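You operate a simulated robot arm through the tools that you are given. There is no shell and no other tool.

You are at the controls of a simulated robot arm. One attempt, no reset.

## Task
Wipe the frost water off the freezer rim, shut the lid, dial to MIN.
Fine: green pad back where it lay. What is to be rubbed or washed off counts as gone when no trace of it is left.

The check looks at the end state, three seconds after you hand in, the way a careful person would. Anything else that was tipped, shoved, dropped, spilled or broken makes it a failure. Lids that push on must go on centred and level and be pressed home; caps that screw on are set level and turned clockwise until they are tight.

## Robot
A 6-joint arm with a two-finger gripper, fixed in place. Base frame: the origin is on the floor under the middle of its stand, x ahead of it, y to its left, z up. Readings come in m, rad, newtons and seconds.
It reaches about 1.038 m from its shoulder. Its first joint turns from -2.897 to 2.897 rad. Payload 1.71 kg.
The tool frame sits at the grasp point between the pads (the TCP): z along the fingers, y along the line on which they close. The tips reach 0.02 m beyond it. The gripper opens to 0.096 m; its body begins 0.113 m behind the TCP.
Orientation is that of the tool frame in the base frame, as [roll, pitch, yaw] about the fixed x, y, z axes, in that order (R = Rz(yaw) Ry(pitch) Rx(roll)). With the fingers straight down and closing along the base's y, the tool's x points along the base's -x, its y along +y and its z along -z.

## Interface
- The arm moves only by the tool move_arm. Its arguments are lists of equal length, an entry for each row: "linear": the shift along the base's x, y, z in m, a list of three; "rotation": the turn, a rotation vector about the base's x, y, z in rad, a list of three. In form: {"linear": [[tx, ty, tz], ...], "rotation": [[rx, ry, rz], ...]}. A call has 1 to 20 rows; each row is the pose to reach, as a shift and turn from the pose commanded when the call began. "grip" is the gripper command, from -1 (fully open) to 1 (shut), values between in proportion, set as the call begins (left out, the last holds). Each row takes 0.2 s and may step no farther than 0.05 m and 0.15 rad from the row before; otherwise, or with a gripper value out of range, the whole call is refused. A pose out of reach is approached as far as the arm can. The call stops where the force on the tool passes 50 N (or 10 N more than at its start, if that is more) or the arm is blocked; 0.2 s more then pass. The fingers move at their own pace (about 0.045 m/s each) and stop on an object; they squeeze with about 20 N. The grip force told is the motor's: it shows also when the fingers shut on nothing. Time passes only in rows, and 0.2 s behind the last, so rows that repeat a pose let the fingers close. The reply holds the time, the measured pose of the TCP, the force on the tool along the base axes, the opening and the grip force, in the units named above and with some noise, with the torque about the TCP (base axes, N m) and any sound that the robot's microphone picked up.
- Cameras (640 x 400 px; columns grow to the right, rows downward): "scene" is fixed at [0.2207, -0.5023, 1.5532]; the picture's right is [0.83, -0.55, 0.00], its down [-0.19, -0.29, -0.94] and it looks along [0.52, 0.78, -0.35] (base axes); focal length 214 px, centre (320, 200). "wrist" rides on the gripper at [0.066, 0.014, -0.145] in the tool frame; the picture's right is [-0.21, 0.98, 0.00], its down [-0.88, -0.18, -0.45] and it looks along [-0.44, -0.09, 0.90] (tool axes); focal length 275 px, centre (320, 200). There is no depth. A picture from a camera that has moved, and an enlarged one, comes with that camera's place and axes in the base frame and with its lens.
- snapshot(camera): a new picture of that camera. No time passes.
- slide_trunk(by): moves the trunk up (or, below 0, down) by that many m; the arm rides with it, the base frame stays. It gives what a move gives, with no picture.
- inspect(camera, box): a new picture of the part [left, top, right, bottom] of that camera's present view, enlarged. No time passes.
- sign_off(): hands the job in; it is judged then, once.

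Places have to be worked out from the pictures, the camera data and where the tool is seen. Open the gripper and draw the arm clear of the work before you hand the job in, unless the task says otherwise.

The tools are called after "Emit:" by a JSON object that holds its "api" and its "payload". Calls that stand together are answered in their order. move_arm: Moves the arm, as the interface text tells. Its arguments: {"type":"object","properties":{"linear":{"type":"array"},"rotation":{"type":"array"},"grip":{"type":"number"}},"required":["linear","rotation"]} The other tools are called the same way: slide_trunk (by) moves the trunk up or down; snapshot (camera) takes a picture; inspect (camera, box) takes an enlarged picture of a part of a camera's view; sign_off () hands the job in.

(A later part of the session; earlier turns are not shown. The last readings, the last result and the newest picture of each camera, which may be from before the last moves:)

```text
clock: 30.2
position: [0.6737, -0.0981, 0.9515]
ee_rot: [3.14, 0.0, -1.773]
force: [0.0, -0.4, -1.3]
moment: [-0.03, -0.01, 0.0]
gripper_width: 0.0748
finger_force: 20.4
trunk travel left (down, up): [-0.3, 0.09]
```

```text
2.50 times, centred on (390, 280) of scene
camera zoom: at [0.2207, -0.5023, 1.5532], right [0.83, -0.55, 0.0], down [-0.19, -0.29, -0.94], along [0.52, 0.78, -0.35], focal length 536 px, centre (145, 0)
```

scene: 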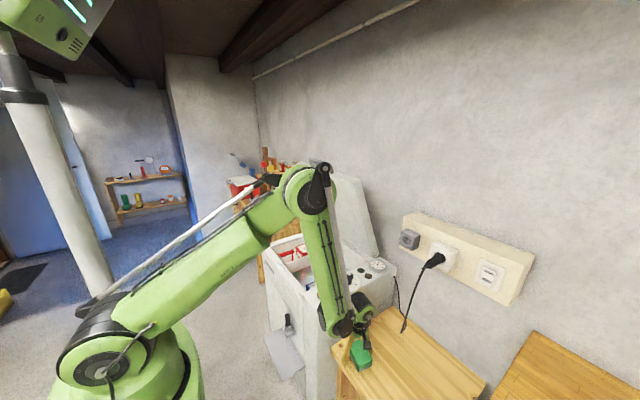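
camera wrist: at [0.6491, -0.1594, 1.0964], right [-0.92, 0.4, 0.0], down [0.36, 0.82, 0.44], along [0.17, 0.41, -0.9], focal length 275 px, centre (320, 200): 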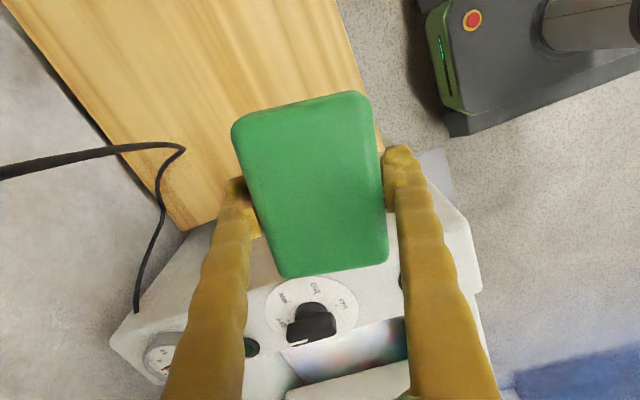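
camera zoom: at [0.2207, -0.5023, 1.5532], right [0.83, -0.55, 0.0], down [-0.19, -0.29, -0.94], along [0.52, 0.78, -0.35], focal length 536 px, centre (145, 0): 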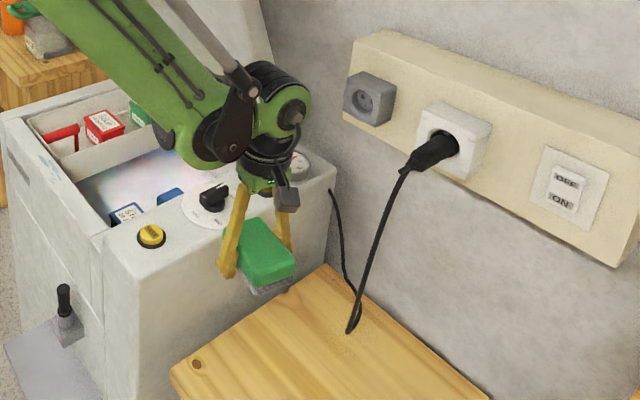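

The pad is held firmly and level. I carry it at z≈0.95 to over the front rim, squaring it with the rim on the way.

Emit:
{"api": "move_arm", "payload": {"linear": [[-0.003, 0.012, 0], [-0.008, 0.034, 0], [-0.015, 0.062, 0], [-0.022, 0.09, 0], [-0.029, 0.12, 0], [-0.036, 0.15, 0], [-0.044, 0.18, 0], [-0.051, 0.21, 0], [-0.058, 0.24, 0], [-0.066, 0.27, 0], [-0.073, 0.3, 0], [-0.081, 0.33, 0], [-0.088, 0.36, 0], [-0.094, 0.385, 0], [-0.097, 0.398, 0], [-0.097, 0.398, 0]], "rotation": [[0, 0, 0], [0, 0, 0.01], [0, 0, 0.03], [0, 0, 0.05], [0, 0, 0.07], [0, 0, 0.09], [0, 0, 0.11], [0, 0, 0.13], [0, 0, 0.15], [0, 0, 0.17], [0, 0, 0.185], [0, 0, 0.195], [0, 0, 0.2], [0, 0, 0.2], [0, 0, 0.2], [0, 0, 0.2]]}}

Emit:
{"api": "snapshot", "payload": {"camera": "wrist"}}

Emit:
{"api": "inspect", "payload": {"camera": "scene", "box": [250, 200, 390, 320]}}

```text
clock: 33.6
position: [0.5788, 0.2999, 0.9504]
ee_rot: [3.14, 0.001, -1.57]
force: [-0.5, 0.0, -0.6]
moment: [-0.01, 0.0, 0.04]
gripper_width: 0.0748
finger_force: 20.0
trunk travel left (down, up): [-0.3, 0.09]
```

```text
taken
camera wrist: at [0.5654, 0.2344, 1.0953], right [-0.98, 0.21, 0.0], down [0.19, 0.88, 0.44], along [0.09, 0.44, -0.9], focal length 275 px, centre (320, 200)
```

wrist: 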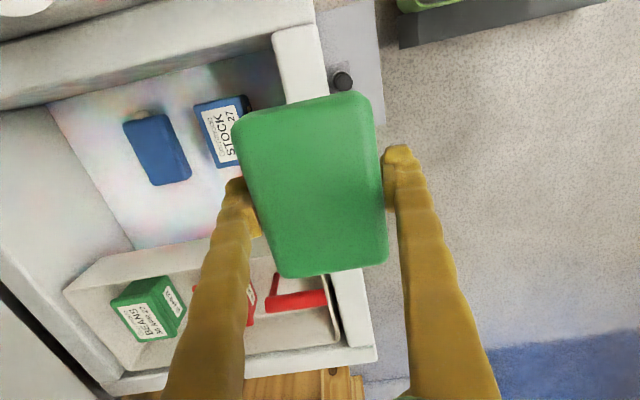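

```text
3.33 times, centred on (320, 260) of scene
camera zoom: at [0.2207, -0.5023, 1.5532], right [0.83, -0.55, 0.0], down [-0.19, -0.29, -0.94], along [0.52, 0.78, -0.35], focal length 715 px, centre (320, 0)
```

zoom: 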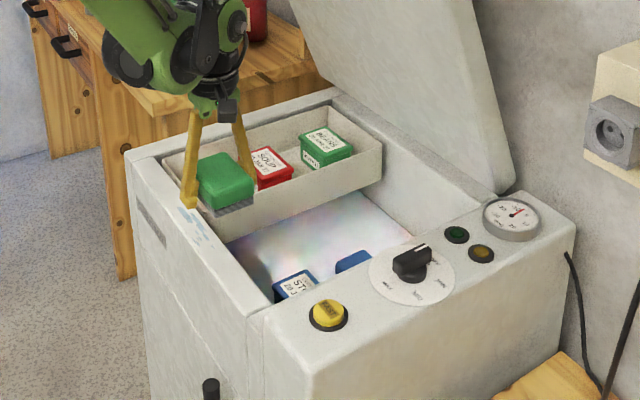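

The rim spans x≈0.563–0.604, so the pad (0.541–0.616) covers it fully and the fingers hang clear on both sides. I lower it to just above the rim at y≈0.29, before the water.

Emit:
{"api": "move_arm", "payload": {"linear": [[0, -0.003, -0.02], [0, -0.006, -0.045], [0, -0.01, -0.07], [0, -0.01, -0.09], [0, -0.01, -0.105], [0, -0.01, -0.114], [0, -0.01, -0.114]], "rotation": [[0, 0, 0], [0, 0, 0], [0, 0, 0], [0, 0, 0], [0, 0, 0], [0, 0, 0], [0, 0, 0]]}}

Emit:
{"api": "inspect", "payload": {"camera": "scene", "box": [260, 225, 340, 305]}}

Emit:
{"api": "snapshot", "payload": {"camera": "wrist"}}

```text
clock: 35.2
position: [0.5775, 0.2899, 0.8366]
ee_rot: [3.14, 0.0, -1.572]
force: [0.0, -0.6, -0.6]
moment: [-0.01, 0.03, -0.01]
gripper_width: 0.0749
finger_force: 20.5
trunk travel left (down, up): [-0.3, 0.09]
```

```text
5.00 times, centred on (300, 265) of scene
camera zoom: at [0.2207, -0.5023, 1.5532], right [0.83, -0.55, 0.0], down [-0.19, -0.29, -0.94], along [0.52, 0.78, -0.35], focal length 1072 px, centre (420, -125)
```

zoom: 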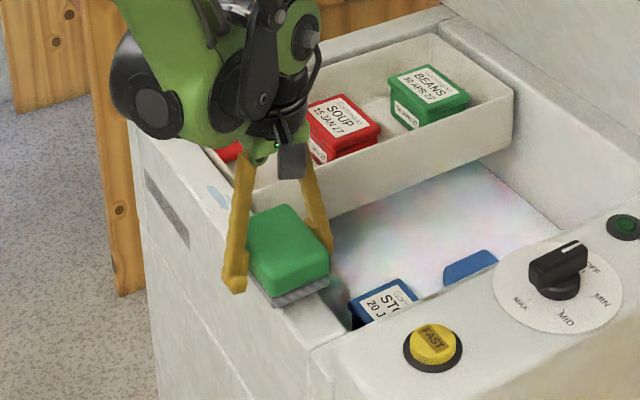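

```text
taken
camera wrist: at [0.5651, 0.2244, 0.9815], right [-0.98, 0.21, 0.0], down [0.19, 0.88, 0.44], along [0.09, 0.44, -0.9], focal length 275 px, centre (320, 200)
```

wrist: 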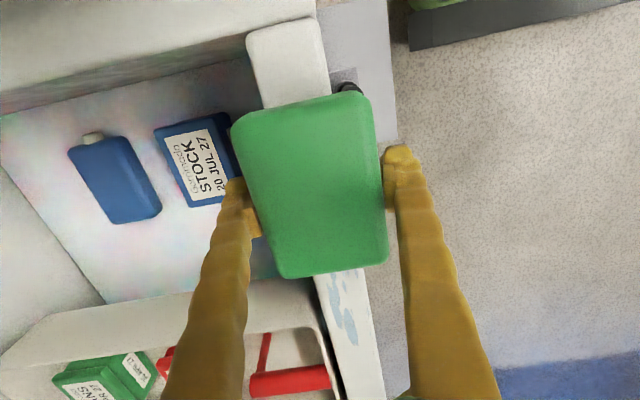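

The pad hovers just above the rim. I feel for contact in 2 mm steps.

Emit:
{"api": "move_arm", "payload": {"linear": [[0, 0, -0.002], [0, 0, -0.004], [0, 0, -0.006], [0, 0, -0.006]], "rotation": [[0, 0, 0], [0, 0, 0], [0, 0, 0], [0, 0, 0]]}}

```text
clock: 36.2
position: [0.5782, 0.2903, 0.83]
ee_rot: [3.139, 0.0, -1.571]
force: [0.3, 0.9, -0.8]
moment: [0.01, 0.0, -0.03]
gripper_width: 0.0748
finger_force: 19.6
trunk travel left (down, up): [-0.3, 0.09]
```

No contact yet at z=0.830. I continue down in 1 mm steps.

Emit:
{"api": "move_arm", "payload": {"linear": [[0, 0, -0.001], [0, 0, -0.002], [0, 0, -0.003], [0, 0, -0.003]], "rotation": [[0, 0, 0], [0, 0, 0], [0, 0, 0], [0, 0, 0]]}}

```text
clock: 37.2
position: [0.5777, 0.2903, 0.8269]
ee_rot: [3.139, -0.001, -1.571]
force: [0.2, -0.3, -1.2]
moment: [0.03, 0.0, -0.02]
gripper_width: 0.0749
finger_force: 20.1
trunk travel left (down, up): [-0.3, 0.09]
```

Emit:
{"api": "inspect", "payload": {"camera": "scene", "box": [270, 245, 320, 295]}}

Emit:
{"api": "move_arm", "payload": {"linear": [[0, 0, -0.001], [0, 0, -0.002], [0, 0, -0.002]], "rotation": [[0, 0, 0], [0, 0, 0], [0, 0, 0]]}}

```text
8.00 times, centred on (295, 270) of scene
camera zoom: at [0.2207, -0.5023, 1.5532], right [0.83, -0.55, 0.0], down [-0.19, -0.29, -0.94], along [0.52, 0.78, -0.35], focal length 1716 px, centre (520, -360)
```

zoom: 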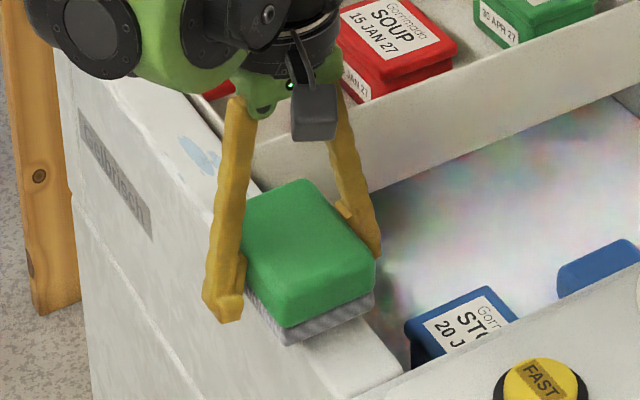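

```text
clock: 38.0
position: [0.5776, 0.2901, 0.8247]
ee_rot: [3.139, 0.0, -1.57]
force: [-0.5, -1.0, -1.3]
moment: [-0.04, 0.0, -0.01]
gripper_width: 0.0746
finger_force: 19.9
trunk travel left (down, up): [-0.3, 0.09]
```

Still no contact at z=0.8247 (force ≈ -1 N, pad's own weight). The picture shows the pad right over the rim, so I keep stepping down by 1 mm.

Emit:
{"api": "move_arm", "payload": {"linear": [[0, 0, -0.001], [0, 0, -0.002], [0, 0, -0.002]], "rotation": [[0, 0, 0], [0, 0, 0], [0, 0, 0]]}}

```text
clock: 38.8
position: [0.5772, 0.2908, 0.8228]
ee_rot: [3.14, 0.0, -1.57]
force: [-0.7, 1.2, -1.2]
moment: [0.0, -0.01, -0.01]
gripper_width: 0.0748
finger_force: 19.9
trunk travel left (down, up): [-0.3, 0.09]
```

No contact yet at 0.8228; two more millimetres.

Emit:
{"api": "move_arm", "payload": {"linear": [[0, 0, -0.001], [0, 0, -0.002], [0, 0, -0.002]], "rotation": [[0, 0, 0], [0, 0, 0], [0, 0, 0]]}}

```text
clock: 39.6
position: [0.5782, 0.2907, 0.8207]
ee_rot: [3.14, -0.001, -1.571]
force: [-0.5, -0.3, -1.8]
moment: [-0.04, 0.0, 0.02]
gripper_width: 0.0751
finger_force: 20.5
trunk travel left (down, up): [-0.3, 0.09]
```

Still free at 0.8207. I continue with two 1 mm steps.

Emit:
{"api": "move_arm", "payload": {"linear": [[0, 0, -0.001], [0, 0, -0.002], [0, 0, -0.002]], "rotation": [[0, 0, 0], [0, 0, 0], [0, 0, 0]]}}

Emit:
{"api": "inspect", "payload": {"camera": "scene", "box": [270, 245, 320, 295]}}

```text
clock: 40.4
position: [0.5774, 0.2912, 0.8183]
ee_rot: [3.139, 0.001, -1.57]
force: [0.6, -0.3, -0.7]
moment: [0.01, 0.0, 0.02]
gripper_width: 0.0749
finger_force: 20.2
trunk travel left (down, up): [-0.3, 0.09]
```

```text
8.00 times, centred on (295, 270) of scene
camera zoom: at [0.2207, -0.5023, 1.5532], right [0.83, -0.55, 0.0], down [-0.19, -0.29, -0.94], along [0.52, 0.78, -0.35], focal length 1716 px, centre (520, -360)
```

zoom: 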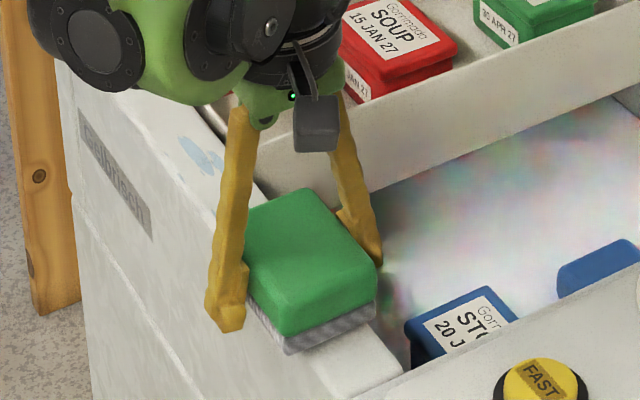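

Visually the pad is within a few mm of the rim. I continue down in 1 mm steps.

Emit:
{"api": "move_arm", "payload": {"linear": [[0, 0, -0.001], [0, 0, -0.002], [0, 0, -0.002]], "rotation": [[0, 0, 0], [0, 0, 0], [0, 0, 0]]}}

```text
clock: 41.2
position: [0.5775, 0.291, 0.816]
ee_rot: [3.139, -0.001, -1.57]
force: [4.2, 0.1, 12.2]
moment: [-0.15, -0.19, 0.03]
gripper_width: 0.0747
finger_force: 20.3
trunk travel left (down, up): [-0.3, 0.09]
```

Contact: 12 N upward at z=0.816, so the rim top is ≈0.791. I now sweep slowly along +y over the water, stopping at y≈0.436 so the inner finger stays short of the tray.

Emit:
{"api": "move_arm", "payload": {"linear": [[0, 0.006, 0], [0, 0.014, 0], [0, 0.022, 0], [0, 0.03, 0], [0, 0.038, 0], [0, 0.046, 0], [0, 0.054, 0], [0, 0.062, 0], [0, 0.07, 0], [0, 0.078, 0], [0, 0.078, 0]], "rotation": [[0, 0, 0], [0, 0, 0], [0, 0, 0], [0, 0, 0], [0, 0, 0], [0, 0, 0], [0, 0, 0], [0, 0, 0], [0, 0, 0], [0, 0, 0], [0, 0, 0]]}}

Emit:
{"api": "snapshot", "payload": {"camera": "wrist"}}

Emit:
{"api": "inspect", "payload": {"camera": "scene", "box": [265, 235, 315, 285]}}

```text
clock: 43.6
position: [0.5781, 0.3683, 0.8179]
ee_rot: [3.14, 0.0, -1.569]
force: [-0.5, 0.0, -1.0]
moment: [0.0, 0.01, 0.0]
gripper_width: 0.0748
finger_force: 19.5
trunk travel left (down, up): [-0.3, 0.09]
```

```text
taken
camera wrist: at [0.5655, 0.3021, 0.9636], right [-0.98, 0.21, 0.0], down [0.19, 0.88, 0.44], along [0.09, 0.44, -0.9], focal length 275 px, centre (320, 200)
```

wrist: 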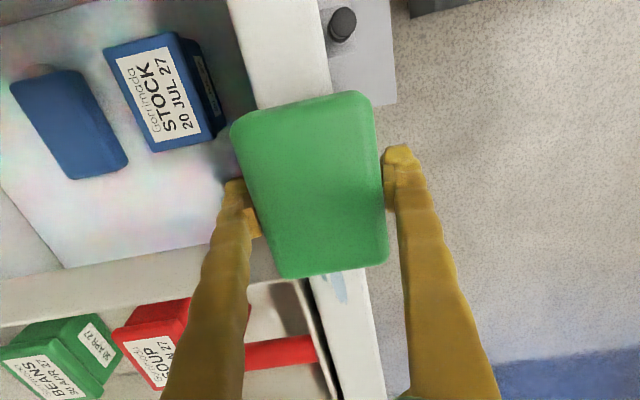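

```text
8.00 times, centred on (290, 260) of scene
camera zoom: at [0.2207, -0.5023, 1.5532], right [0.83, -0.55, 0.0], down [-0.19, -0.29, -0.94], along [0.52, 0.78, -0.35], focal length 1716 px, centre (560, -280)
```

zoom: 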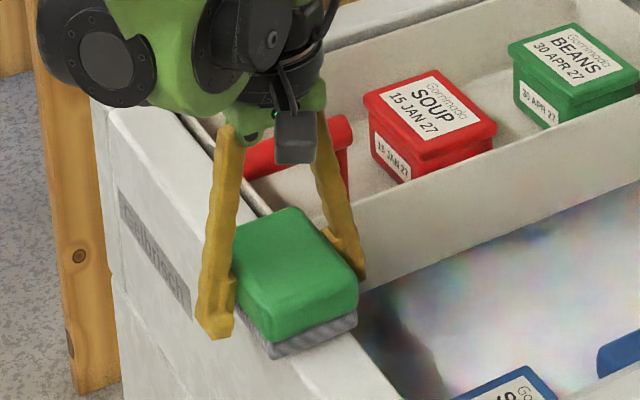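

The pad drifted up 2 mm along the way and lost contact. I press down again here in 1 mm steps.

Emit:
{"api": "move_arm", "payload": {"linear": [[0, 0, -0.001], [0, 0, -0.002], [0, 0, -0.0025], [0, 0, -0.0025]], "rotation": [[0, 0, 0], [0, 0, 0], [0, 0, 0], [0, 0, 0]]}}

```text
clock: 44.6
position: [0.5771, 0.3679, 0.815]
ee_rot: [3.138, 0.001, -1.572]
force: [3.0, 0.8, 24.0]
moment: [0.02, 0.02, -0.03]
gripper_width: 0.075
finger_force: 19.8
trunk travel left (down, up): [-0.3, 0.09]
```

24 N here, at z=0.815. I sweep on toward +y with a slight downward ramp to cancel the drift, checking force along the way.

Emit:
{"api": "move_arm", "payload": {"linear": [[0, 0.006, -0.0001], [0, 0.012, -0.0003], [0, 0.018, -0.0004], [0, 0.024, -0.0006], [0, 0.03, -0.0007], [0, 0.03, -0.0007]], "rotation": [[0, 0, 0], [0, 0, 0], [0, 0, 0], [0, 0, 0], [0, 0, 0], [0, 0, 0]]}}

```text
clock: 46.0
position: [0.5785, 0.3981, 0.8152]
ee_rot: [3.139, 0.001, -1.571]
force: [-2.2, -6.8, 19.2]
moment: [0.18, 0.01, -0.03]
gripper_width: 0.0751
finger_force: 20.0
trunk travel left (down, up): [-0.3, 0.09]
```

Good contact: 19 N down-force with 7 N drag at y=0.398. I continue to y≈0.436 with the same ramp.

Emit:
{"api": "move_arm", "payload": {"linear": [[0, 0.006, -0.0001], [0, 0.012, -0.0003], [0, 0.018, -0.0004], [0, 0.024, -0.0006], [0, 0.03, -0.0007], [0, 0.038, -0.0009], [0, 0.038, -0.0009]], "rotation": [[0, 0, 0], [0, 0, 0], [0, 0, 0], [0, 0, 0], [0, 0, 0], [0, 0, 0], [0, 0, 0]]}}

Emit:
{"api": "inspect", "payload": {"camera": "wrist", "box": [200, 220, 440, 400]}}

Emit:
{"api": "inspect", "payload": {"camera": "scene", "box": [260, 230, 320, 290]}}

```text
clock: 47.6
position: [0.5764, 0.4363, 0.8137]
ee_rot: [3.141, 0.002, -1.573]
force: [0.8, -7.4, 18.7]
moment: [0.14, 0.01, -0.02]
gripper_width: 0.0747
finger_force: 20.5
trunk travel left (down, up): [-0.3, 0.09]
```

```text
2.22 times, centred on (320, 310) of wrist
camera zoom: at [0.5639, 0.3699, 0.9587], right [-0.98, 0.21, 0.0], down [0.19, 0.88, 0.45], along [0.09, 0.44, -0.9], focal length 612 px, centre (320, -44)
```

zoom: 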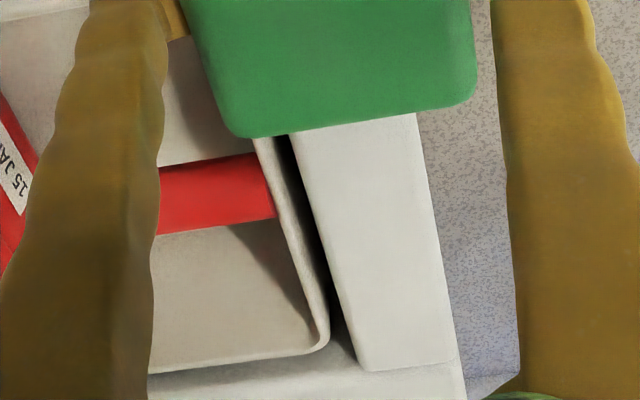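

```text
6.67 times, centred on (290, 260) of scene
camera zoom: at [0.2207, -0.5023, 1.5532], right [0.83, -0.55, 0.0], down [-0.19, -0.29, -0.94], along [0.52, 0.78, -0.35], focal length 1430 px, centre (520, -200)
```

zoom: 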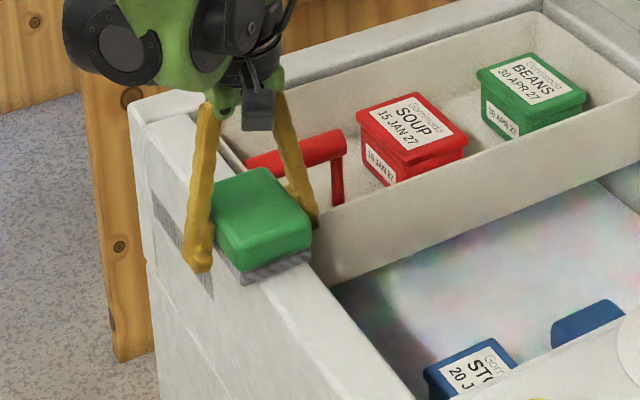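

The rim beyond the pad is clean and contact held (19 N). I stroke back toward -y with a matching upward ramp, in two parts.

Emit:
{"api": "move_arm", "payload": {"linear": [[0, -0.008, 0.0002], [0, -0.016, 0.0004], [0, -0.024, 0.0006], [0, -0.032, 0.0008], [0, -0.04, 0.001], [0, -0.048, 0.0012], [0, -0.056, 0.0014], [0, -0.064, 0.0016], [0, -0.064, 0.0016]], "rotation": [[0, 0, 0], [0, 0, 0], [0, 0, 0], [0, 0, 0], [0, 0, 0], [0, 0, 0], [0, 0, 0], [0, 0, 0], [0, 0, 0]]}}

```text
clock: 49.6
position: [0.5775, 0.3732, 0.8136]
ee_rot: [3.14, 0.0, -1.57]
force: [0.2, -0.2, -1.3]
moment: [0.0, -0.01, 0.0]
gripper_width: 0.0744
finger_force: 20.0
trunk travel left (down, up): [-0.3, 0.09]
```

No contact at 0.8136 where there was contact before, so the pad may have shifted up in the grip. I look at it.

Emit:
{"api": "inspect", "payload": {"camera": "scene", "box": [265, 235, 315, 285]}}

Emit:
{"api": "snapshot", "payload": {"camera": "wrist"}}

```text
8.00 times, centred on (290, 260) of scene
camera zoom: at [0.2207, -0.5023, 1.5532], right [0.83, -0.55, 0.0], down [-0.19, -0.29, -0.94], along [0.52, 0.78, -0.35], focal length 1716 px, centre (560, -280)
```

zoom: 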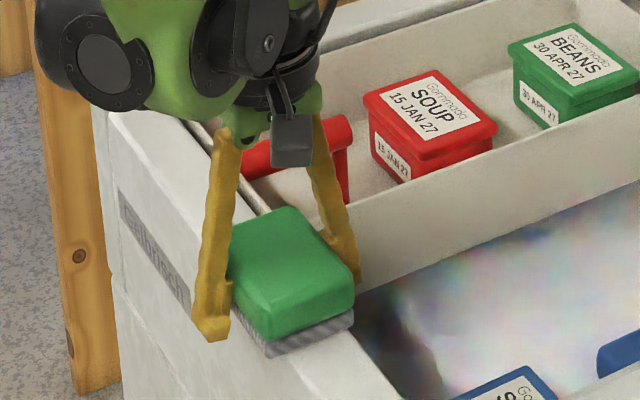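

```text
taken
camera wrist: at [0.5647, 0.3066, 0.9591], right [-0.98, 0.21, 0.0], down [0.19, 0.88, 0.44], along [0.09, 0.44, -0.9], focal length 275 px, centre (320, 200)
```

wrist: 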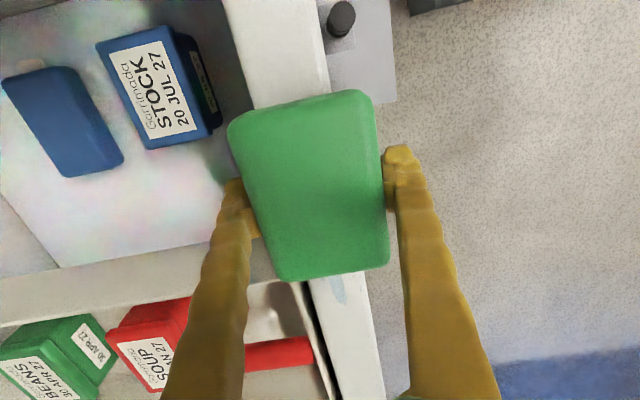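

A patch of water still shows just beyond the pad's edge (y≈0.44), so the last part was not wiped properly. I lift and back off toward -y to see the whole rim.

Emit:
{"api": "move_arm", "payload": {"linear": [[0, 0, 0.01], [0, 0, 0.03], [0, -0.02, 0.05], [0, -0.05, 0.06], [0, -0.08, 0.06], [0, -0.11, 0.06], [0, -0.14, 0.06], [0, -0.16, 0.06], [0, -0.16, 0.06]], "rotation": [[0, 0, 0], [0, 0, 0], [0, 0, 0], [0, 0, 0], [0, 0, 0], [0, 0, 0], [0, 0, 0], [0, 0, 0], [0, 0, 0]]}}

Emit:
{"api": "snapshot", "payload": {"camera": "wrist"}}

Emit:
{"api": "inspect", "payload": {"camera": "scene", "box": [262, 236, 326, 306]}}

Emit:
{"api": "inspect", "payload": {"camera": "wrist", "box": [270, 230, 430, 350]}}

```text
clock: 51.6
position: [0.5758, 0.2133, 0.8728]
ee_rot: [3.14, 0.0, -1.571]
force: [0.2, 0.0, -1.2]
moment: [0.03, -0.04, -0.02]
gripper_width: 0.0746
finger_force: 20.1
trunk travel left (down, up): [-0.3, 0.09]
```

```text
taken
camera wrist: at [0.5638, 0.1469, 1.0188], right [-0.98, 0.21, 0.0], down [0.19, 0.88, 0.44], along [0.09, 0.44, -0.9], focal length 275 px, centre (320, 200)
```

wrist: 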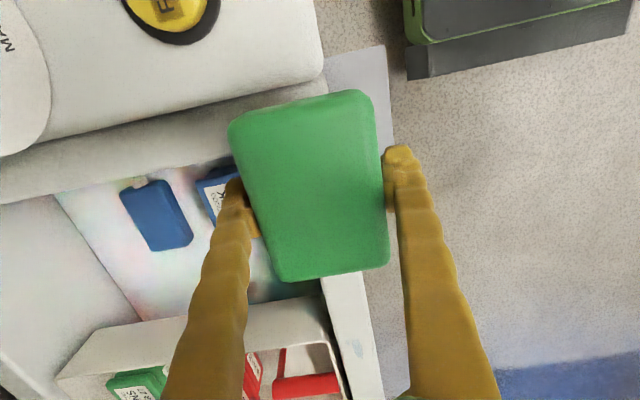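

```text
5.71 times, centred on (294, 271) of scene
camera zoom: at [0.2207, -0.5023, 1.5532], right [0.83, -0.55, 0.0], down [-0.19, -0.29, -0.94], along [0.52, 0.78, -0.35], focal length 1226 px, centre (469, -206)
```

zoom: 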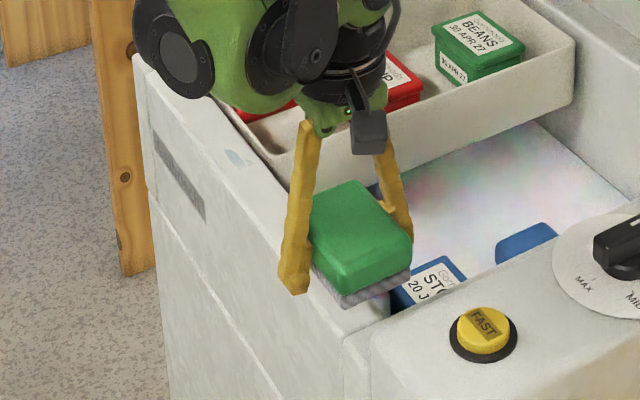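

```text
3.33 times, centred on (350, 290) of wrist
camera zoom: at [0.5638, 0.1469, 1.0188], right [-0.98, 0.21, 0.0], down [0.19, 0.88, 0.44], along [0.09, 0.44, -0.9], focal length 918 px, centre (220, -100)
```

zoom: 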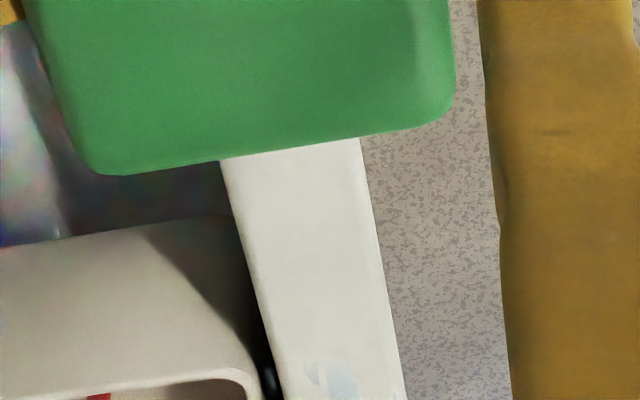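

Most of the water is gone; one patch remains around y≈0.455–0.48 on the rim. I go back over it and touch down at y≈0.42, pressing more lightly this time so the pad doesn't slide in the grip.

Emit:
{"api": "move_arm", "payload": {"linear": [[0.001, 0.015, 0], [0.001, 0.045, 0], [0.002, 0.08, 0], [0.002, 0.115, 0], [0.002, 0.15, 0], [0.002, 0.185, 0], [0.002, 0.207, 0], [0.002, 0.207, -0.02], [0.002, 0.207, -0.04], [0.002, 0.207, -0.052], [0.002, 0.207, -0.052]], "rotation": [[0, 0, 0], [0, 0, 0], [0, 0, 0], [0, 0, 0], [0, 0, 0], [0, 0, 0], [0, 0, 0], [0, 0, 0], [0, 0, 0], [0, 0, 0], [0, 0, 0]]}}

Emit:
{"api": "inspect", "payload": {"camera": "wrist", "box": [220, 240, 400, 370]}}

```text
clock: 54.0
position: [0.5791, 0.4191, 0.8226]
ee_rot: [3.14, 0.0, -1.57]
force: [-0.3, -0.4, -0.1]
moment: [0.0, 0.03, -0.03]
gripper_width: 0.0749
finger_force: 20.0
trunk travel left (down, up): [-0.3, 0.09]
```

```text
3.08 times, centred on (310, 305) of wrist
camera zoom: at [0.5666, 0.3543, 0.9678], right [-0.98, 0.21, 0.0], down [0.19, 0.88, 0.44], along [0.09, 0.44, -0.9], focal length 847 px, centre (351, -123)
```

zoom: 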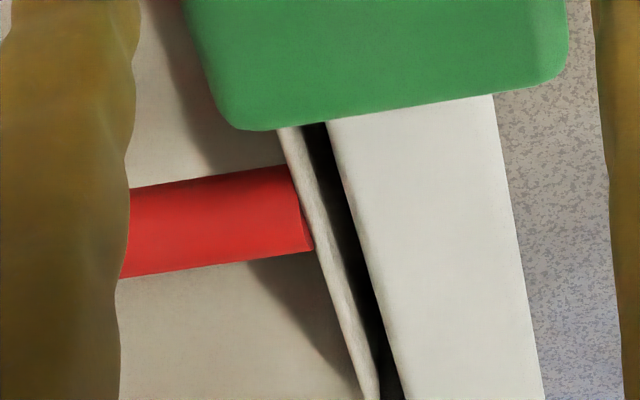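

The patch is under the pad's far end now. I feel down for contact in 1 mm rows.

Emit:
{"api": "move_arm", "payload": {"linear": [[0, 0.01, -0.002], [0, 0.02, -0.004], [0, 0.02, -0.006], [0, 0.02, -0.007], [0, 0.02, -0.008], [0, 0.02, -0.008]], "rotation": [[0, 0, 0], [0, 0, 0], [0, 0, 0], [0, 0, 0], [0, 0, 0], [0, 0, 0]]}}

```text
clock: 55.4
position: [0.5786, 0.4393, 0.8138]
ee_rot: [3.138, 0.001, -1.57]
force: [0.0, 0.4, -1.2]
moment: [-0.01, -0.03, 0.0]
gripper_width: 0.0747
finger_force: 19.9
trunk travel left (down, up): [-0.3, 0.09]
```

No contact at 0.8138; I go on down by single millimetres.

Emit:
{"api": "move_arm", "payload": {"linear": [[0, 0, -0.001], [0, 0, -0.0015], [0, 0, -0.0015]], "rotation": [[0, 0, 0], [0, 0, 0], [0, 0, 0]]}}

```text
clock: 56.2
position: [0.5774, 0.4399, 0.8142]
ee_rot: [3.141, 0.0, -1.57]
force: [-0.2, 0.9, -1.0]
moment: [0.04, -0.01, -0.01]
gripper_width: 0.0748
finger_force: 20.0
trunk travel left (down, up): [-0.3, 0.09]
```

Readings scatter by about a millimetre and there is still no contact. Another 1.5 mm down.

Emit:
{"api": "move_arm", "payload": {"linear": [[0, 0, -0.001], [0, 0, -0.0015], [0, 0, -0.0015]], "rotation": [[0, 0, 0], [0, 0, 0], [0, 0, 0]]}}

```text
clock: 57.0
position: [0.5785, 0.4406, 0.8127]
ee_rot: [3.14, 0.002, -1.571]
force: [1.5, 3.9, 23.5]
moment: [-0.09, 0.01, 0.04]
gripper_width: 0.0749
finger_force: 19.8
trunk travel left (down, up): [-0.3, 0.09]
```

Contact at 23 N. I ease off half a millimetre and sweep on to y≈0.487, where the inner fingertip is still about 7 mm above the tray lip and short of the red handle.

Emit:
{"api": "move_arm", "payload": {"linear": [[0, 0, 0.0004], [0, 0.006, 0.0003], [0, 0.012, 0.0001], [0, 0.018, 0.0], [0, 0.024, -0.0001], [0, 0.03, -0.0003], [0, 0.036, -0.0005], [0, 0.042, -0.0006], [0, 0.046, -0.0007], [0, 0.046, -0.0007]], "rotation": [[0, 0, 0], [0, 0, 0], [0, 0, 0], [0, 0, 0], [0, 0, 0], [0, 0, 0], [0, 0, 0], [0, 0, 0], [0, 0, 0], [0, 0, 0]]}}

Emit:
{"api": "inspect", "payload": {"camera": "wrist", "box": [180, 130, 440, 330]}}

Emit:
{"api": "inspect", "payload": {"camera": "scene", "box": [260, 230, 320, 290]}}

```text
clock: 59.2
position: [0.5783, 0.4857, 0.812]
ee_rot: [3.139, 0.001, -1.571]
force: [-1.0, -4.4, 11.5]
moment: [0.17, 0.03, -0.01]
gripper_width: 0.0746
finger_force: 19.5
trunk travel left (down, up): [-0.3, 0.09]
```

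```text
2.00 times, centred on (310, 230) of wrist
camera zoom: at [0.5653, 0.4204, 0.9571], right [-0.98, 0.21, 0.0], down [0.19, 0.88, 0.45], along [0.09, 0.44, -0.9], focal length 551 px, centre (340, 140)
```

zoom: 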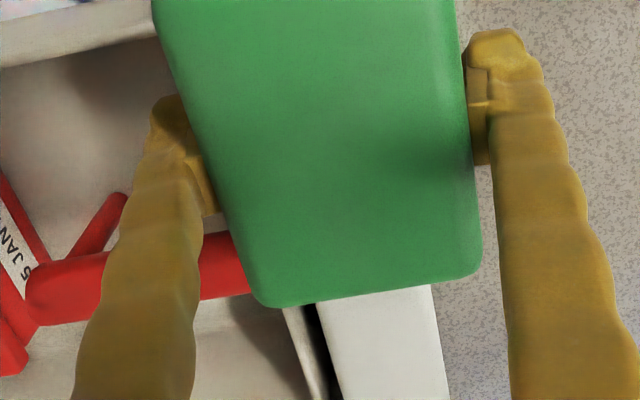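

```text
6.67 times, centred on (290, 260) of scene
camera zoom: at [0.2207, -0.5023, 1.5532], right [0.83, -0.55, 0.0], down [-0.19, -0.29, -0.94], along [0.52, 0.78, -0.35], focal length 1430 px, centre (520, -200)
```

zoom: 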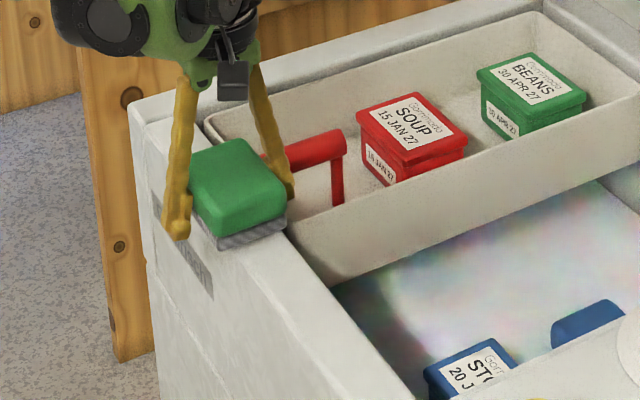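

Contact held at 11.5 N at y=0.486, finger clear of the red handle. I stroke back to y≈0.43, then lift and look.

Emit:
{"api": "move_arm", "payload": {"linear": [[0, -0.006, 0.0], [0, -0.014, 0.0001], [0, -0.022, 0.0003], [0, -0.03, 0.0004], [0, -0.038, 0.0006], [0, -0.046, 0.0007], [0, -0.054, 0.0009], [0, -0.054, 0.0009]], "rotation": [[0, 0, 0], [0, 0, 0], [0, 0, 0], [0, 0, 0], [0, 0, 0], [0, 0, 0], [0, 0, 0], [0, 0, 0]]}}

Emit:
{"api": "move_arm", "payload": {"linear": [[0, 0, 0.01], [0, 0, 0.03], [0, -0.03, 0.05], [0, -0.07, 0.06], [0, -0.11, 0.06], [0, -0.15, 0.06], [0, -0.19, 0.06], [0, -0.22, 0.06], [0, -0.22, 0.06]], "rotation": [[0, 0, 0], [0, 0, 0], [0, 0, 0], [0, 0, 0], [0, 0, 0], [0, 0, 0], [0, 0, 0], [0, 0, 0], [0, 0, 0]]}}

Emit:
{"api": "inspect", "payload": {"camera": "wrist", "box": [270, 230, 430, 350]}}

Emit:
{"api": "inspect", "payload": {"camera": "scene", "box": [262, 236, 312, 286]}}

```text
clock: 61.0
position: [0.5777, 0.4311, 0.813]
ee_rot: [3.139, 0.0, -1.572]
force: [0.6, 0.8, -0.7]
moment: [0.03, 0.0, 0.02]
gripper_width: 0.0748
finger_force: 19.8
trunk travel left (down, up): [-0.3, 0.09]
```

```text
clock: 63.0
position: [0.5779, 0.2058, 0.8733]
ee_rot: [3.139, 0.0, -1.571]
force: [0.4, 0.4, -1.1]
moment: [0.02, -0.02, 0.01]
gripper_width: 0.0745
finger_force: 20.1
trunk travel left (down, up): [-0.3, 0.09]
```

```text
3.33 times, centred on (350, 290) of wrist
camera zoom: at [0.5657, 0.1406, 1.0182], right [-0.98, 0.21, 0.0], down [0.19, 0.88, 0.44], along [0.09, 0.44, -0.9], focal length 918 px, centre (220, -100)
```

zoom: 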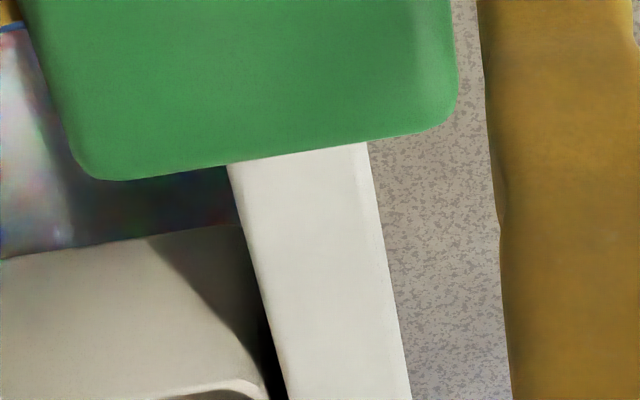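

```text
8.00 times, centred on (287, 261) of scene
camera zoom: at [0.2207, -0.5023, 1.5532], right [0.83, -0.55, 0.0], down [-0.19, -0.29, -0.94], along [0.52, 0.78, -0.35], focal length 1716 px, centre (584, -288)
```

zoom: 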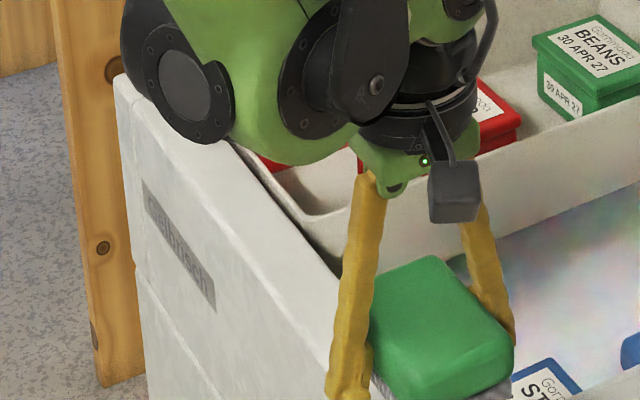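

The rim looks dry where I can see it. I raise the pad and carry it back over the table, then check the whole rim from the scene camera before setting it down.

Emit:
{"api": "move_arm", "payload": {"linear": [[0, 0, 0.015], [0, 0, 0.04], [0, 0, 0.065], [0.005, -0.015, 0.08], [0.014, -0.042, 0.08], [0.024, -0.073, 0.08], [0.034, -0.104, 0.08], [0.044, -0.135, 0.08], [0.054, -0.166, 0.08], [0.064, -0.197, 0.08], [0.074, -0.228, 0.08], [0.084, -0.259, 0.08], [0.092, -0.285, 0.08], [0.097, -0.3, 0.08], [0.099, -0.305, 0.08], [0.099, -0.305, 0.08]], "rotation": [[0, 0, 0], [0, 0, 0], [0, 0, 0], [0, 0, -0.01], [0, 0, -0.02], [0, 0, -0.03], [0, 0, -0.04], [0, 0, -0.05], [0, 0, -0.06], [0, 0, -0.07], [0, 0, -0.08], [0, 0, -0.09], [0, 0, -0.1], [0, 0, -0.105], [0, 0, -0.105], [0, 0, -0.105]]}}

Emit:
{"api": "snapshot", "payload": {"camera": "scene"}}

Emit:
{"api": "inspect", "payload": {"camera": "scene", "box": [262, 236, 326, 306]}}

Emit:
{"api": "inspect", "payload": {"camera": "scene", "box": [265, 240, 300, 275]}}

```text
clock: 66.4
position: [0.6764, -0.0934, 0.9517]
ee_rot: [3.139, 0.0, -1.676]
force: [0.0, 0.7, -0.7]
moment: [0.02, 0.02, 0.02]
gripper_width: 0.0746
finger_force: 19.9
trunk travel left (down, up): [-0.3, 0.09]
```

```text
taken
```

scene: 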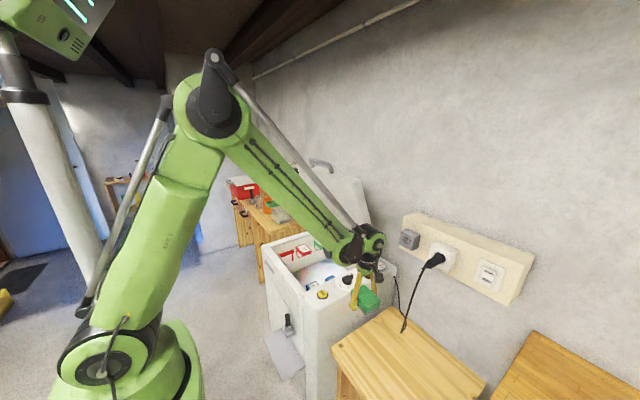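

```text
5.71 times, centred on (294, 271) of scene
camera zoom: at [0.2207, -0.5023, 1.5532], right [0.83, -0.55, 0.0], down [-0.19, -0.29, -0.94], along [0.52, 0.78, -0.35], focal length 1226 px, centre (469, -206)
```

zoom: 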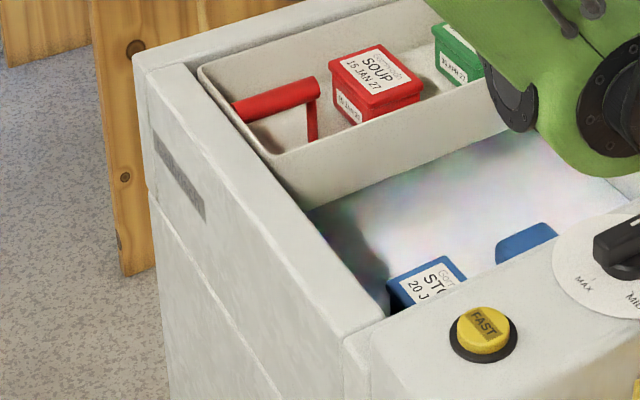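

```text
11.43 times, centred on (282, 258) of scene
camera zoom: at [0.2207, -0.5023, 1.5532], right [0.83, -0.55, 0.0], down [-0.19, -0.29, -0.94], along [0.52, 0.78, -0.35], focal length 2451 px, centre (749, -457)
```

zoom: 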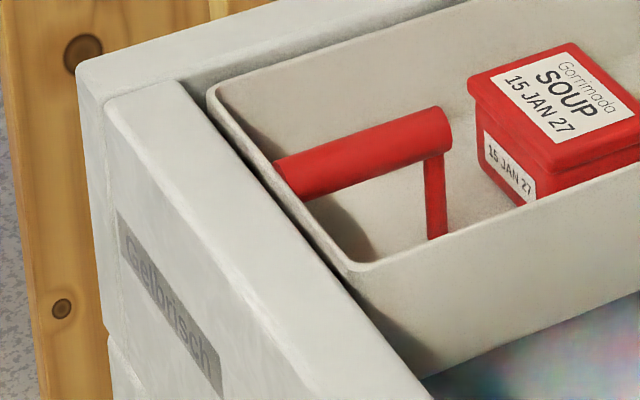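

The whole front rim appears clean and dry from here. I lower the pad toward its original spot (0.677, -0.0985, yaw -0.105), slowing near the table.

Emit:
{"api": "move_arm", "payload": {"linear": [[0.0005, -0.005, -0.01], [0.0005, -0.005, -0.035], [0.0005, -0.005, -0.07], [0.0005, -0.005, -0.105], [0.0005, -0.005, -0.14], [0.0005, -0.005, -0.175], [0.0005, -0.005, -0.21], [0.0005, -0.005, -0.235], [0.0005, -0.005, -0.252], [0.0005, -0.005, -0.26], [0.0005, -0.005, -0.26]], "rotation": [[0, 0, 0], [0, 0, 0], [0, 0, 0], [0, 0, 0], [0, 0, 0], [0, 0, 0], [0, 0, 0], [0, 0, 0], [0, 0, 0], [0, 0, 0], [0, 0, 0]]}}

Emit:
{"api": "inspect", "payload": {"camera": "scene", "box": [330, 325, 400, 385]}}

```text
clock: 68.8
position: [0.6794, -0.0992, 0.6909]
ee_rot: [3.139, 0.001, -1.678]
force: [0.7, 0.1, -0.5]
moment: [0.0, -0.01, 0.03]
gripper_width: 0.0746
finger_force: 19.8
trunk travel left (down, up): [-0.3, 0.09]
```

```text
6.67 times, centred on (365, 355) of scene
camera zoom: at [0.2207, -0.5023, 1.5532], right [0.83, -0.55, 0.0], down [-0.19, -0.29, -0.94], along [0.52, 0.78, -0.35], focal length 1430 px, centre (20, -833)
```

zoom: 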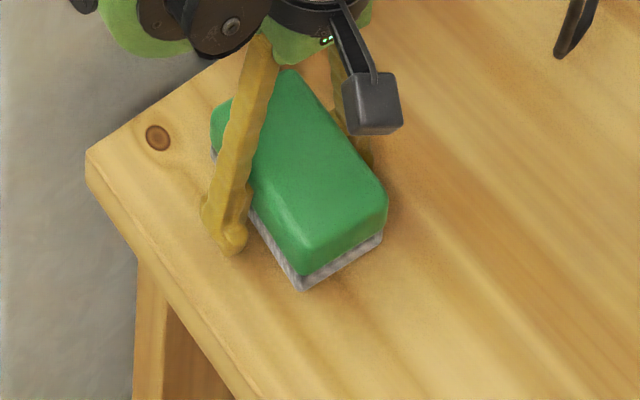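

The pad hangs ~1.5 cm above the table, about 3 mm too far in +x. I correct that and go down gently to contact.

Emit:
{"api": "move_arm", "payload": {"linear": [[-0.003, 0.0005, -0.003], [-0.003, 0.0005, -0.006], [-0.003, 0.0005, -0.009], [-0.003, 0.0005, -0.011], [-0.003, 0.0005, -0.011]], "rotation": [[0, 0, 0], [0, 0, 0], [0, 0, 0], [0, 0, 0], [0, 0, 0]]}}

Emit:
{"api": "inspect", "payload": {"camera": "scene", "box": [330, 325, 400, 385]}}

```text
clock: 70.0
position: [0.6744, -0.0983, 0.6813]
ee_rot: [3.14, 0.0, -1.676]
force: [-0.2, 0.4, -1.1]
moment: [0.02, -0.01, -0.01]
gripper_width: 0.0749
finger_force: 20.3
trunk travel left (down, up): [-0.3, 0.09]
```

```text
6.67 times, centred on (365, 355) of scene
camera zoom: at [0.2207, -0.5023, 1.5532], right [0.83, -0.55, 0.0], down [-0.19, -0.29, -0.94], along [0.52, 0.78, -0.35], focal length 1430 px, centre (20, -833)
```

zoom: 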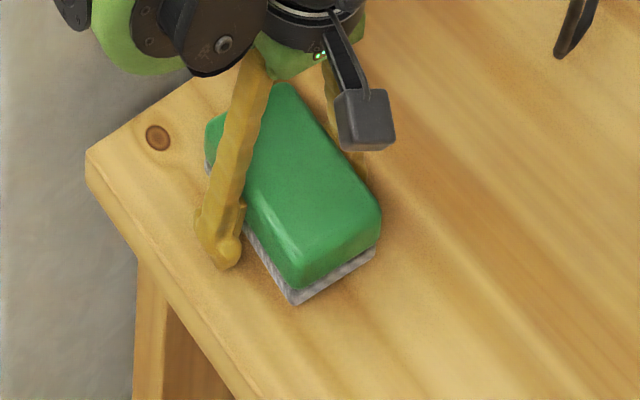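

The pad outline matches its first position once lowered ~1 cm, but the fingertips will reach the table ~5 mm earlier. I go down to just above tip contact.

Emit:
{"api": "move_arm", "payload": {"linear": [[0.001, 0, -0.001], [0.001, 0, -0.002], [0.001, 0, -0.003], [0.001, 0, -0.003]], "rotation": [[0, 0, 0], [0, 0, 0], [0, 0, 0], [0, 0, 0]]}}

```text
clock: 71.0
position: [0.6771, -0.0985, 0.6782]
ee_rot: [3.14, 0.0, -1.674]
force: [0.6, -0.5, -0.4]
moment: [0.0, -0.01, -0.01]
gripper_width: 0.0748
finger_force: 20.2
trunk travel left (down, up): [-0.3, 0.09]
```

No contact at 0.6782. Two more half-steps down.

Emit:
{"api": "move_arm", "payload": {"linear": [[0, 0, -0.001], [0, 0, -0.002], [0, 0, -0.002]], "rotation": [[0, 0, 0], [0, 0, 0], [0, 0, 0]]}}

```text
clock: 71.8
position: [0.6762, -0.0986, 0.6767]
ee_rot: [-3.141, 0.0, -1.674]
force: [7.7, -1.4, 14.7]
moment: [-0.05, -0.28, -0.04]
gripper_width: 0.0747
finger_force: 20.3
trunk travel left (down, up): [-0.3, 0.09]
```

The fingertips touch the table (15 N). I release the pad here.

Emit:
{"api": "move_arm", "payload": {"linear": [[0, 0, 0.0005], [0, 0, 0.0005], [0, 0, 0.0005], [0, 0, 0.0005]], "rotation": [[0, 0, 0], [0, 0, 0], [0, 0, 0], [0, 0, 0]], "grip": -1}}

Emit:
{"api": "snapshot", "payload": {"camera": "wrist"}}

Emit:
{"api": "inspect", "payload": {"camera": "scene", "box": [330, 325, 400, 385]}}

```text
clock: 72.8
position: [0.6761, -0.0985, 0.6768]
ee_rot: [3.14, 0.001, -1.678]
force: [-0.5, 0.1, 0.3]
moment: [-0.03, -0.03, -0.01]
gripper_width: 0.0961
finger_force: 0.0
trunk travel left (down, up): [-0.3, 0.09]
```

```text
taken
camera wrist: at [0.6566, -0.162, 0.8224], right [-0.95, 0.31, 0.0], down [0.28, 0.85, 0.44], along [0.14, 0.42, -0.9], focal length 275 px, centre (320, 200)
```

wrist: 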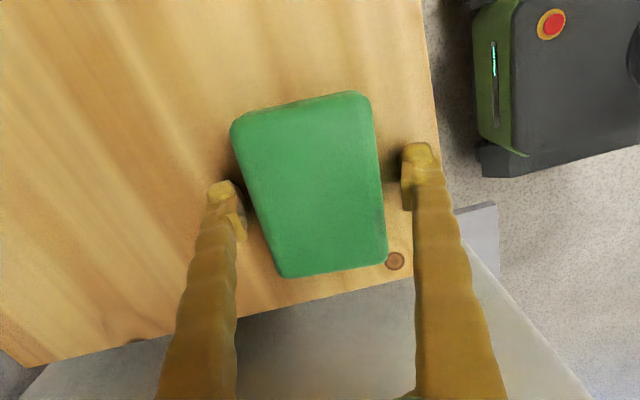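

```text
6.67 times, centred on (365, 355) of scene
camera zoom: at [0.2207, -0.5023, 1.5532], right [0.83, -0.55, 0.0], down [-0.19, -0.29, -0.94], along [0.52, 0.78, -0.35], focal length 1430 px, centre (20, -833)
```

zoom: 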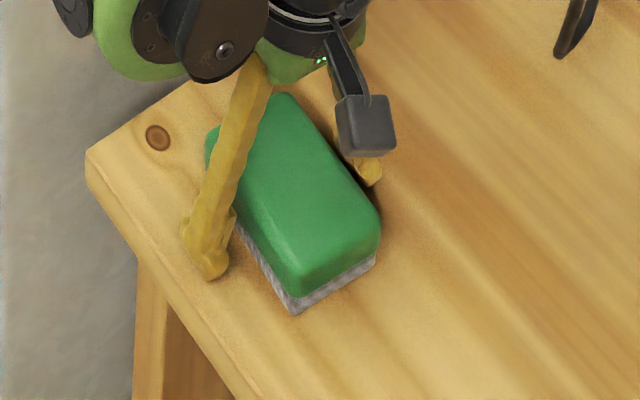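

The pad lies as at the start (corner at (295,315) and right edge (380,220), same as the first picture). I rise straight up clear of it.

Emit:
{"api": "move_arm", "payload": {"linear": [[0, 0, 0.008], [0, 0, 0.02], [0, 0, 0.05], [0, 0, 0.09], [0, 0, 0.135], [0, 0, 0.18], [0, 0, 0.225], [0, 0, 0.27], [0, 0, 0.31], [-0.01, 0.03, 0.32], [-0.025, 0.075, 0.32], [-0.04, 0.12, 0.32], [-0.055, 0.165, 0.32], [-0.07, 0.21, 0.32], [-0.08, 0.25, 0.32], [-0.08, 0.25, 0.32]], "rotation": [[0, 0, 0], [0, 0, 0], [0, 0, 0], [0, 0, 0], [0, 0, 0], [0, 0, 0], [0, 0, 0], [0, 0, 0], [0, 0, 0], [0, 0, 0.02], [0, 0, 0.04], [0, 0, 0.06], [0, 0, 0.08], [0, 0, 0.105], [0, 0, 0.105], [0, 0, 0.105]]}}

Emit:
{"api": "snapshot", "payload": {"camera": "wrist"}}

Emit:
{"api": "inspect", "payload": {"camera": "scene", "box": [330, 325, 400, 385]}}

Emit:
{"api": "inspect", "payload": {"camera": "wrist", "box": [240, 150, 420, 330]}}

```text
clock: 76.2
position: [0.5965, 0.1527, 0.9958]
ee_rot: [3.139, 0.0, -1.57]
force: [0.2, 0.8, 0.4]
moment: [-0.04, -0.02, -0.02]
gripper_width: 0.0962
finger_force: 0.1
trunk travel left (down, up): [-0.3, 0.09]
```

```text
taken
camera wrist: at [0.5834, 0.0877, 1.1409], right [-0.98, 0.21, 0.0], down [0.19, 0.88, 0.44], along [0.09, 0.43, -0.9], focal length 275 px, centre (320, 200)
```

wrist: 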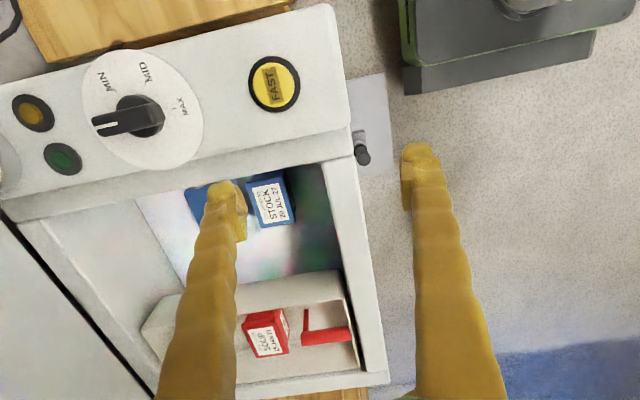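

```text
6.67 times, centred on (365, 355) of scene
camera zoom: at [0.2207, -0.5023, 1.5532], right [0.83, -0.55, 0.0], down [-0.19, -0.29, -0.94], along [0.52, 0.78, -0.35], focal length 1430 px, centre (20, -833)
```

zoom: 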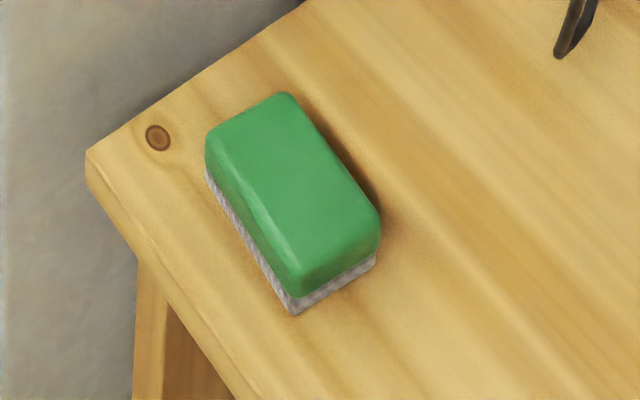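

```text
2.22 times, centred on (330, 240) of wrist
camera zoom: at [0.5834, 0.0877, 1.1409], right [-0.98, 0.21, 0.0], down [0.19, 0.88, 0.44], along [0.09, 0.43, -0.9], focal length 612 px, centre (298, 111)
```

zoom: 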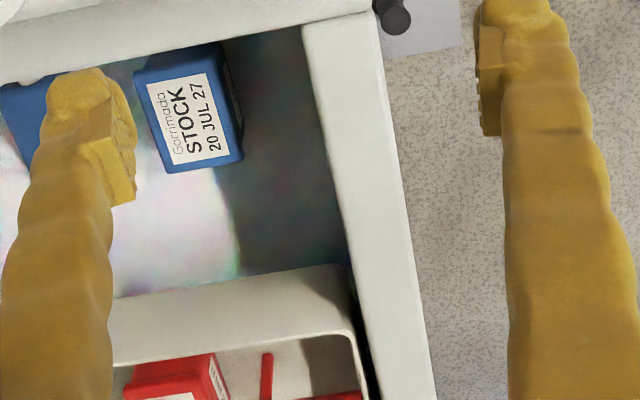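

The pad matches its first position. I zoom on the rim for any trace of water left.

Emit:
{"api": "inspect", "payload": {"camera": "wrist", "box": [310, 150, 390, 230]}}

Emit:
{"api": "inspect", "payload": {"camera": "wrist", "box": [320, 220, 400, 300]}}

Emit:
{"api": "inspect", "payload": {"camera": "wrist", "box": [330, 290, 410, 390]}}

Emit:
{"api": "inspect", "payload": {"camera": "scene", "box": [262, 240, 302, 280]}}

```text
5.00 times, centred on (350, 190) of wrist
camera zoom: at [0.5834, 0.0877, 1.1409], right [-0.98, 0.21, 0.0], down [0.19, 0.88, 0.44], along [0.09, 0.43, -0.9], focal length 1376 px, centre (170, 250)
```

zoom: 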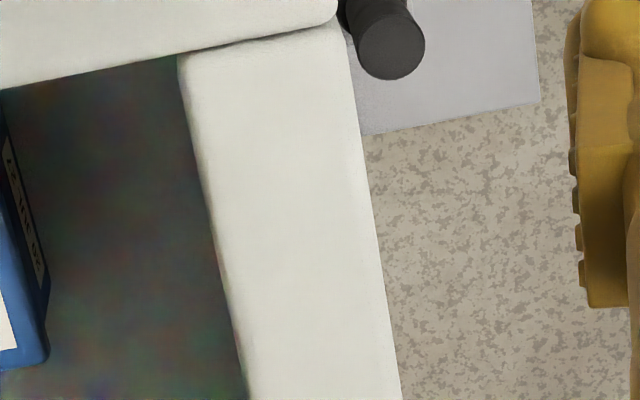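

```text
5.00 times, centred on (360, 260) of wrist
camera zoom: at [0.5834, 0.0877, 1.1409], right [-0.98, 0.21, 0.0], down [0.19, 0.88, 0.44], along [0.09, 0.43, -0.9], focal length 1376 px, centre (120, -100)
```

zoom: 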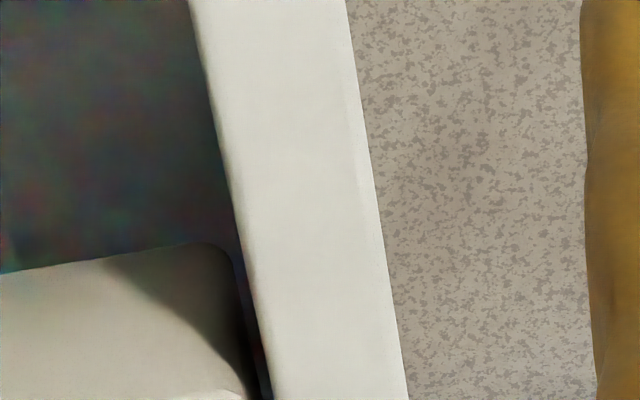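

```text
4.00 times, centred on (370, 340) of wrist
camera zoom: at [0.5834, 0.0877, 1.1409], right [-0.98, 0.21, 0.0], down [0.19, 0.88, 0.44], along [0.09, 0.43, -0.9], focal length 1101 px, centre (120, -360)
```

zoom: 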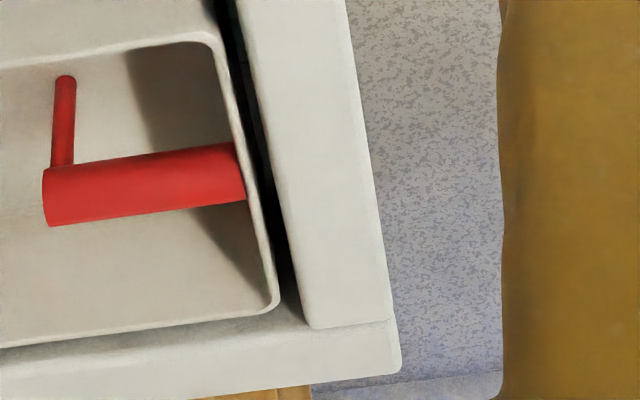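

```text
10.00 times, centred on (282, 260) of scene
camera zoom: at [0.2207, -0.5023, 1.5532], right [0.83, -0.55, 0.0], down [-0.19, -0.29, -0.94], along [0.52, 0.78, -0.35], focal length 2145 px, centre (700, -400)
```

zoom: 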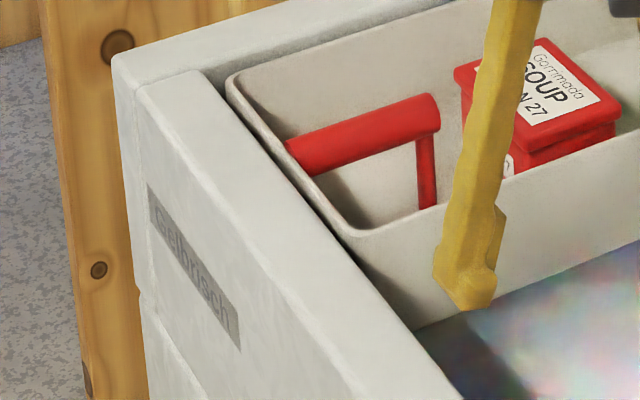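

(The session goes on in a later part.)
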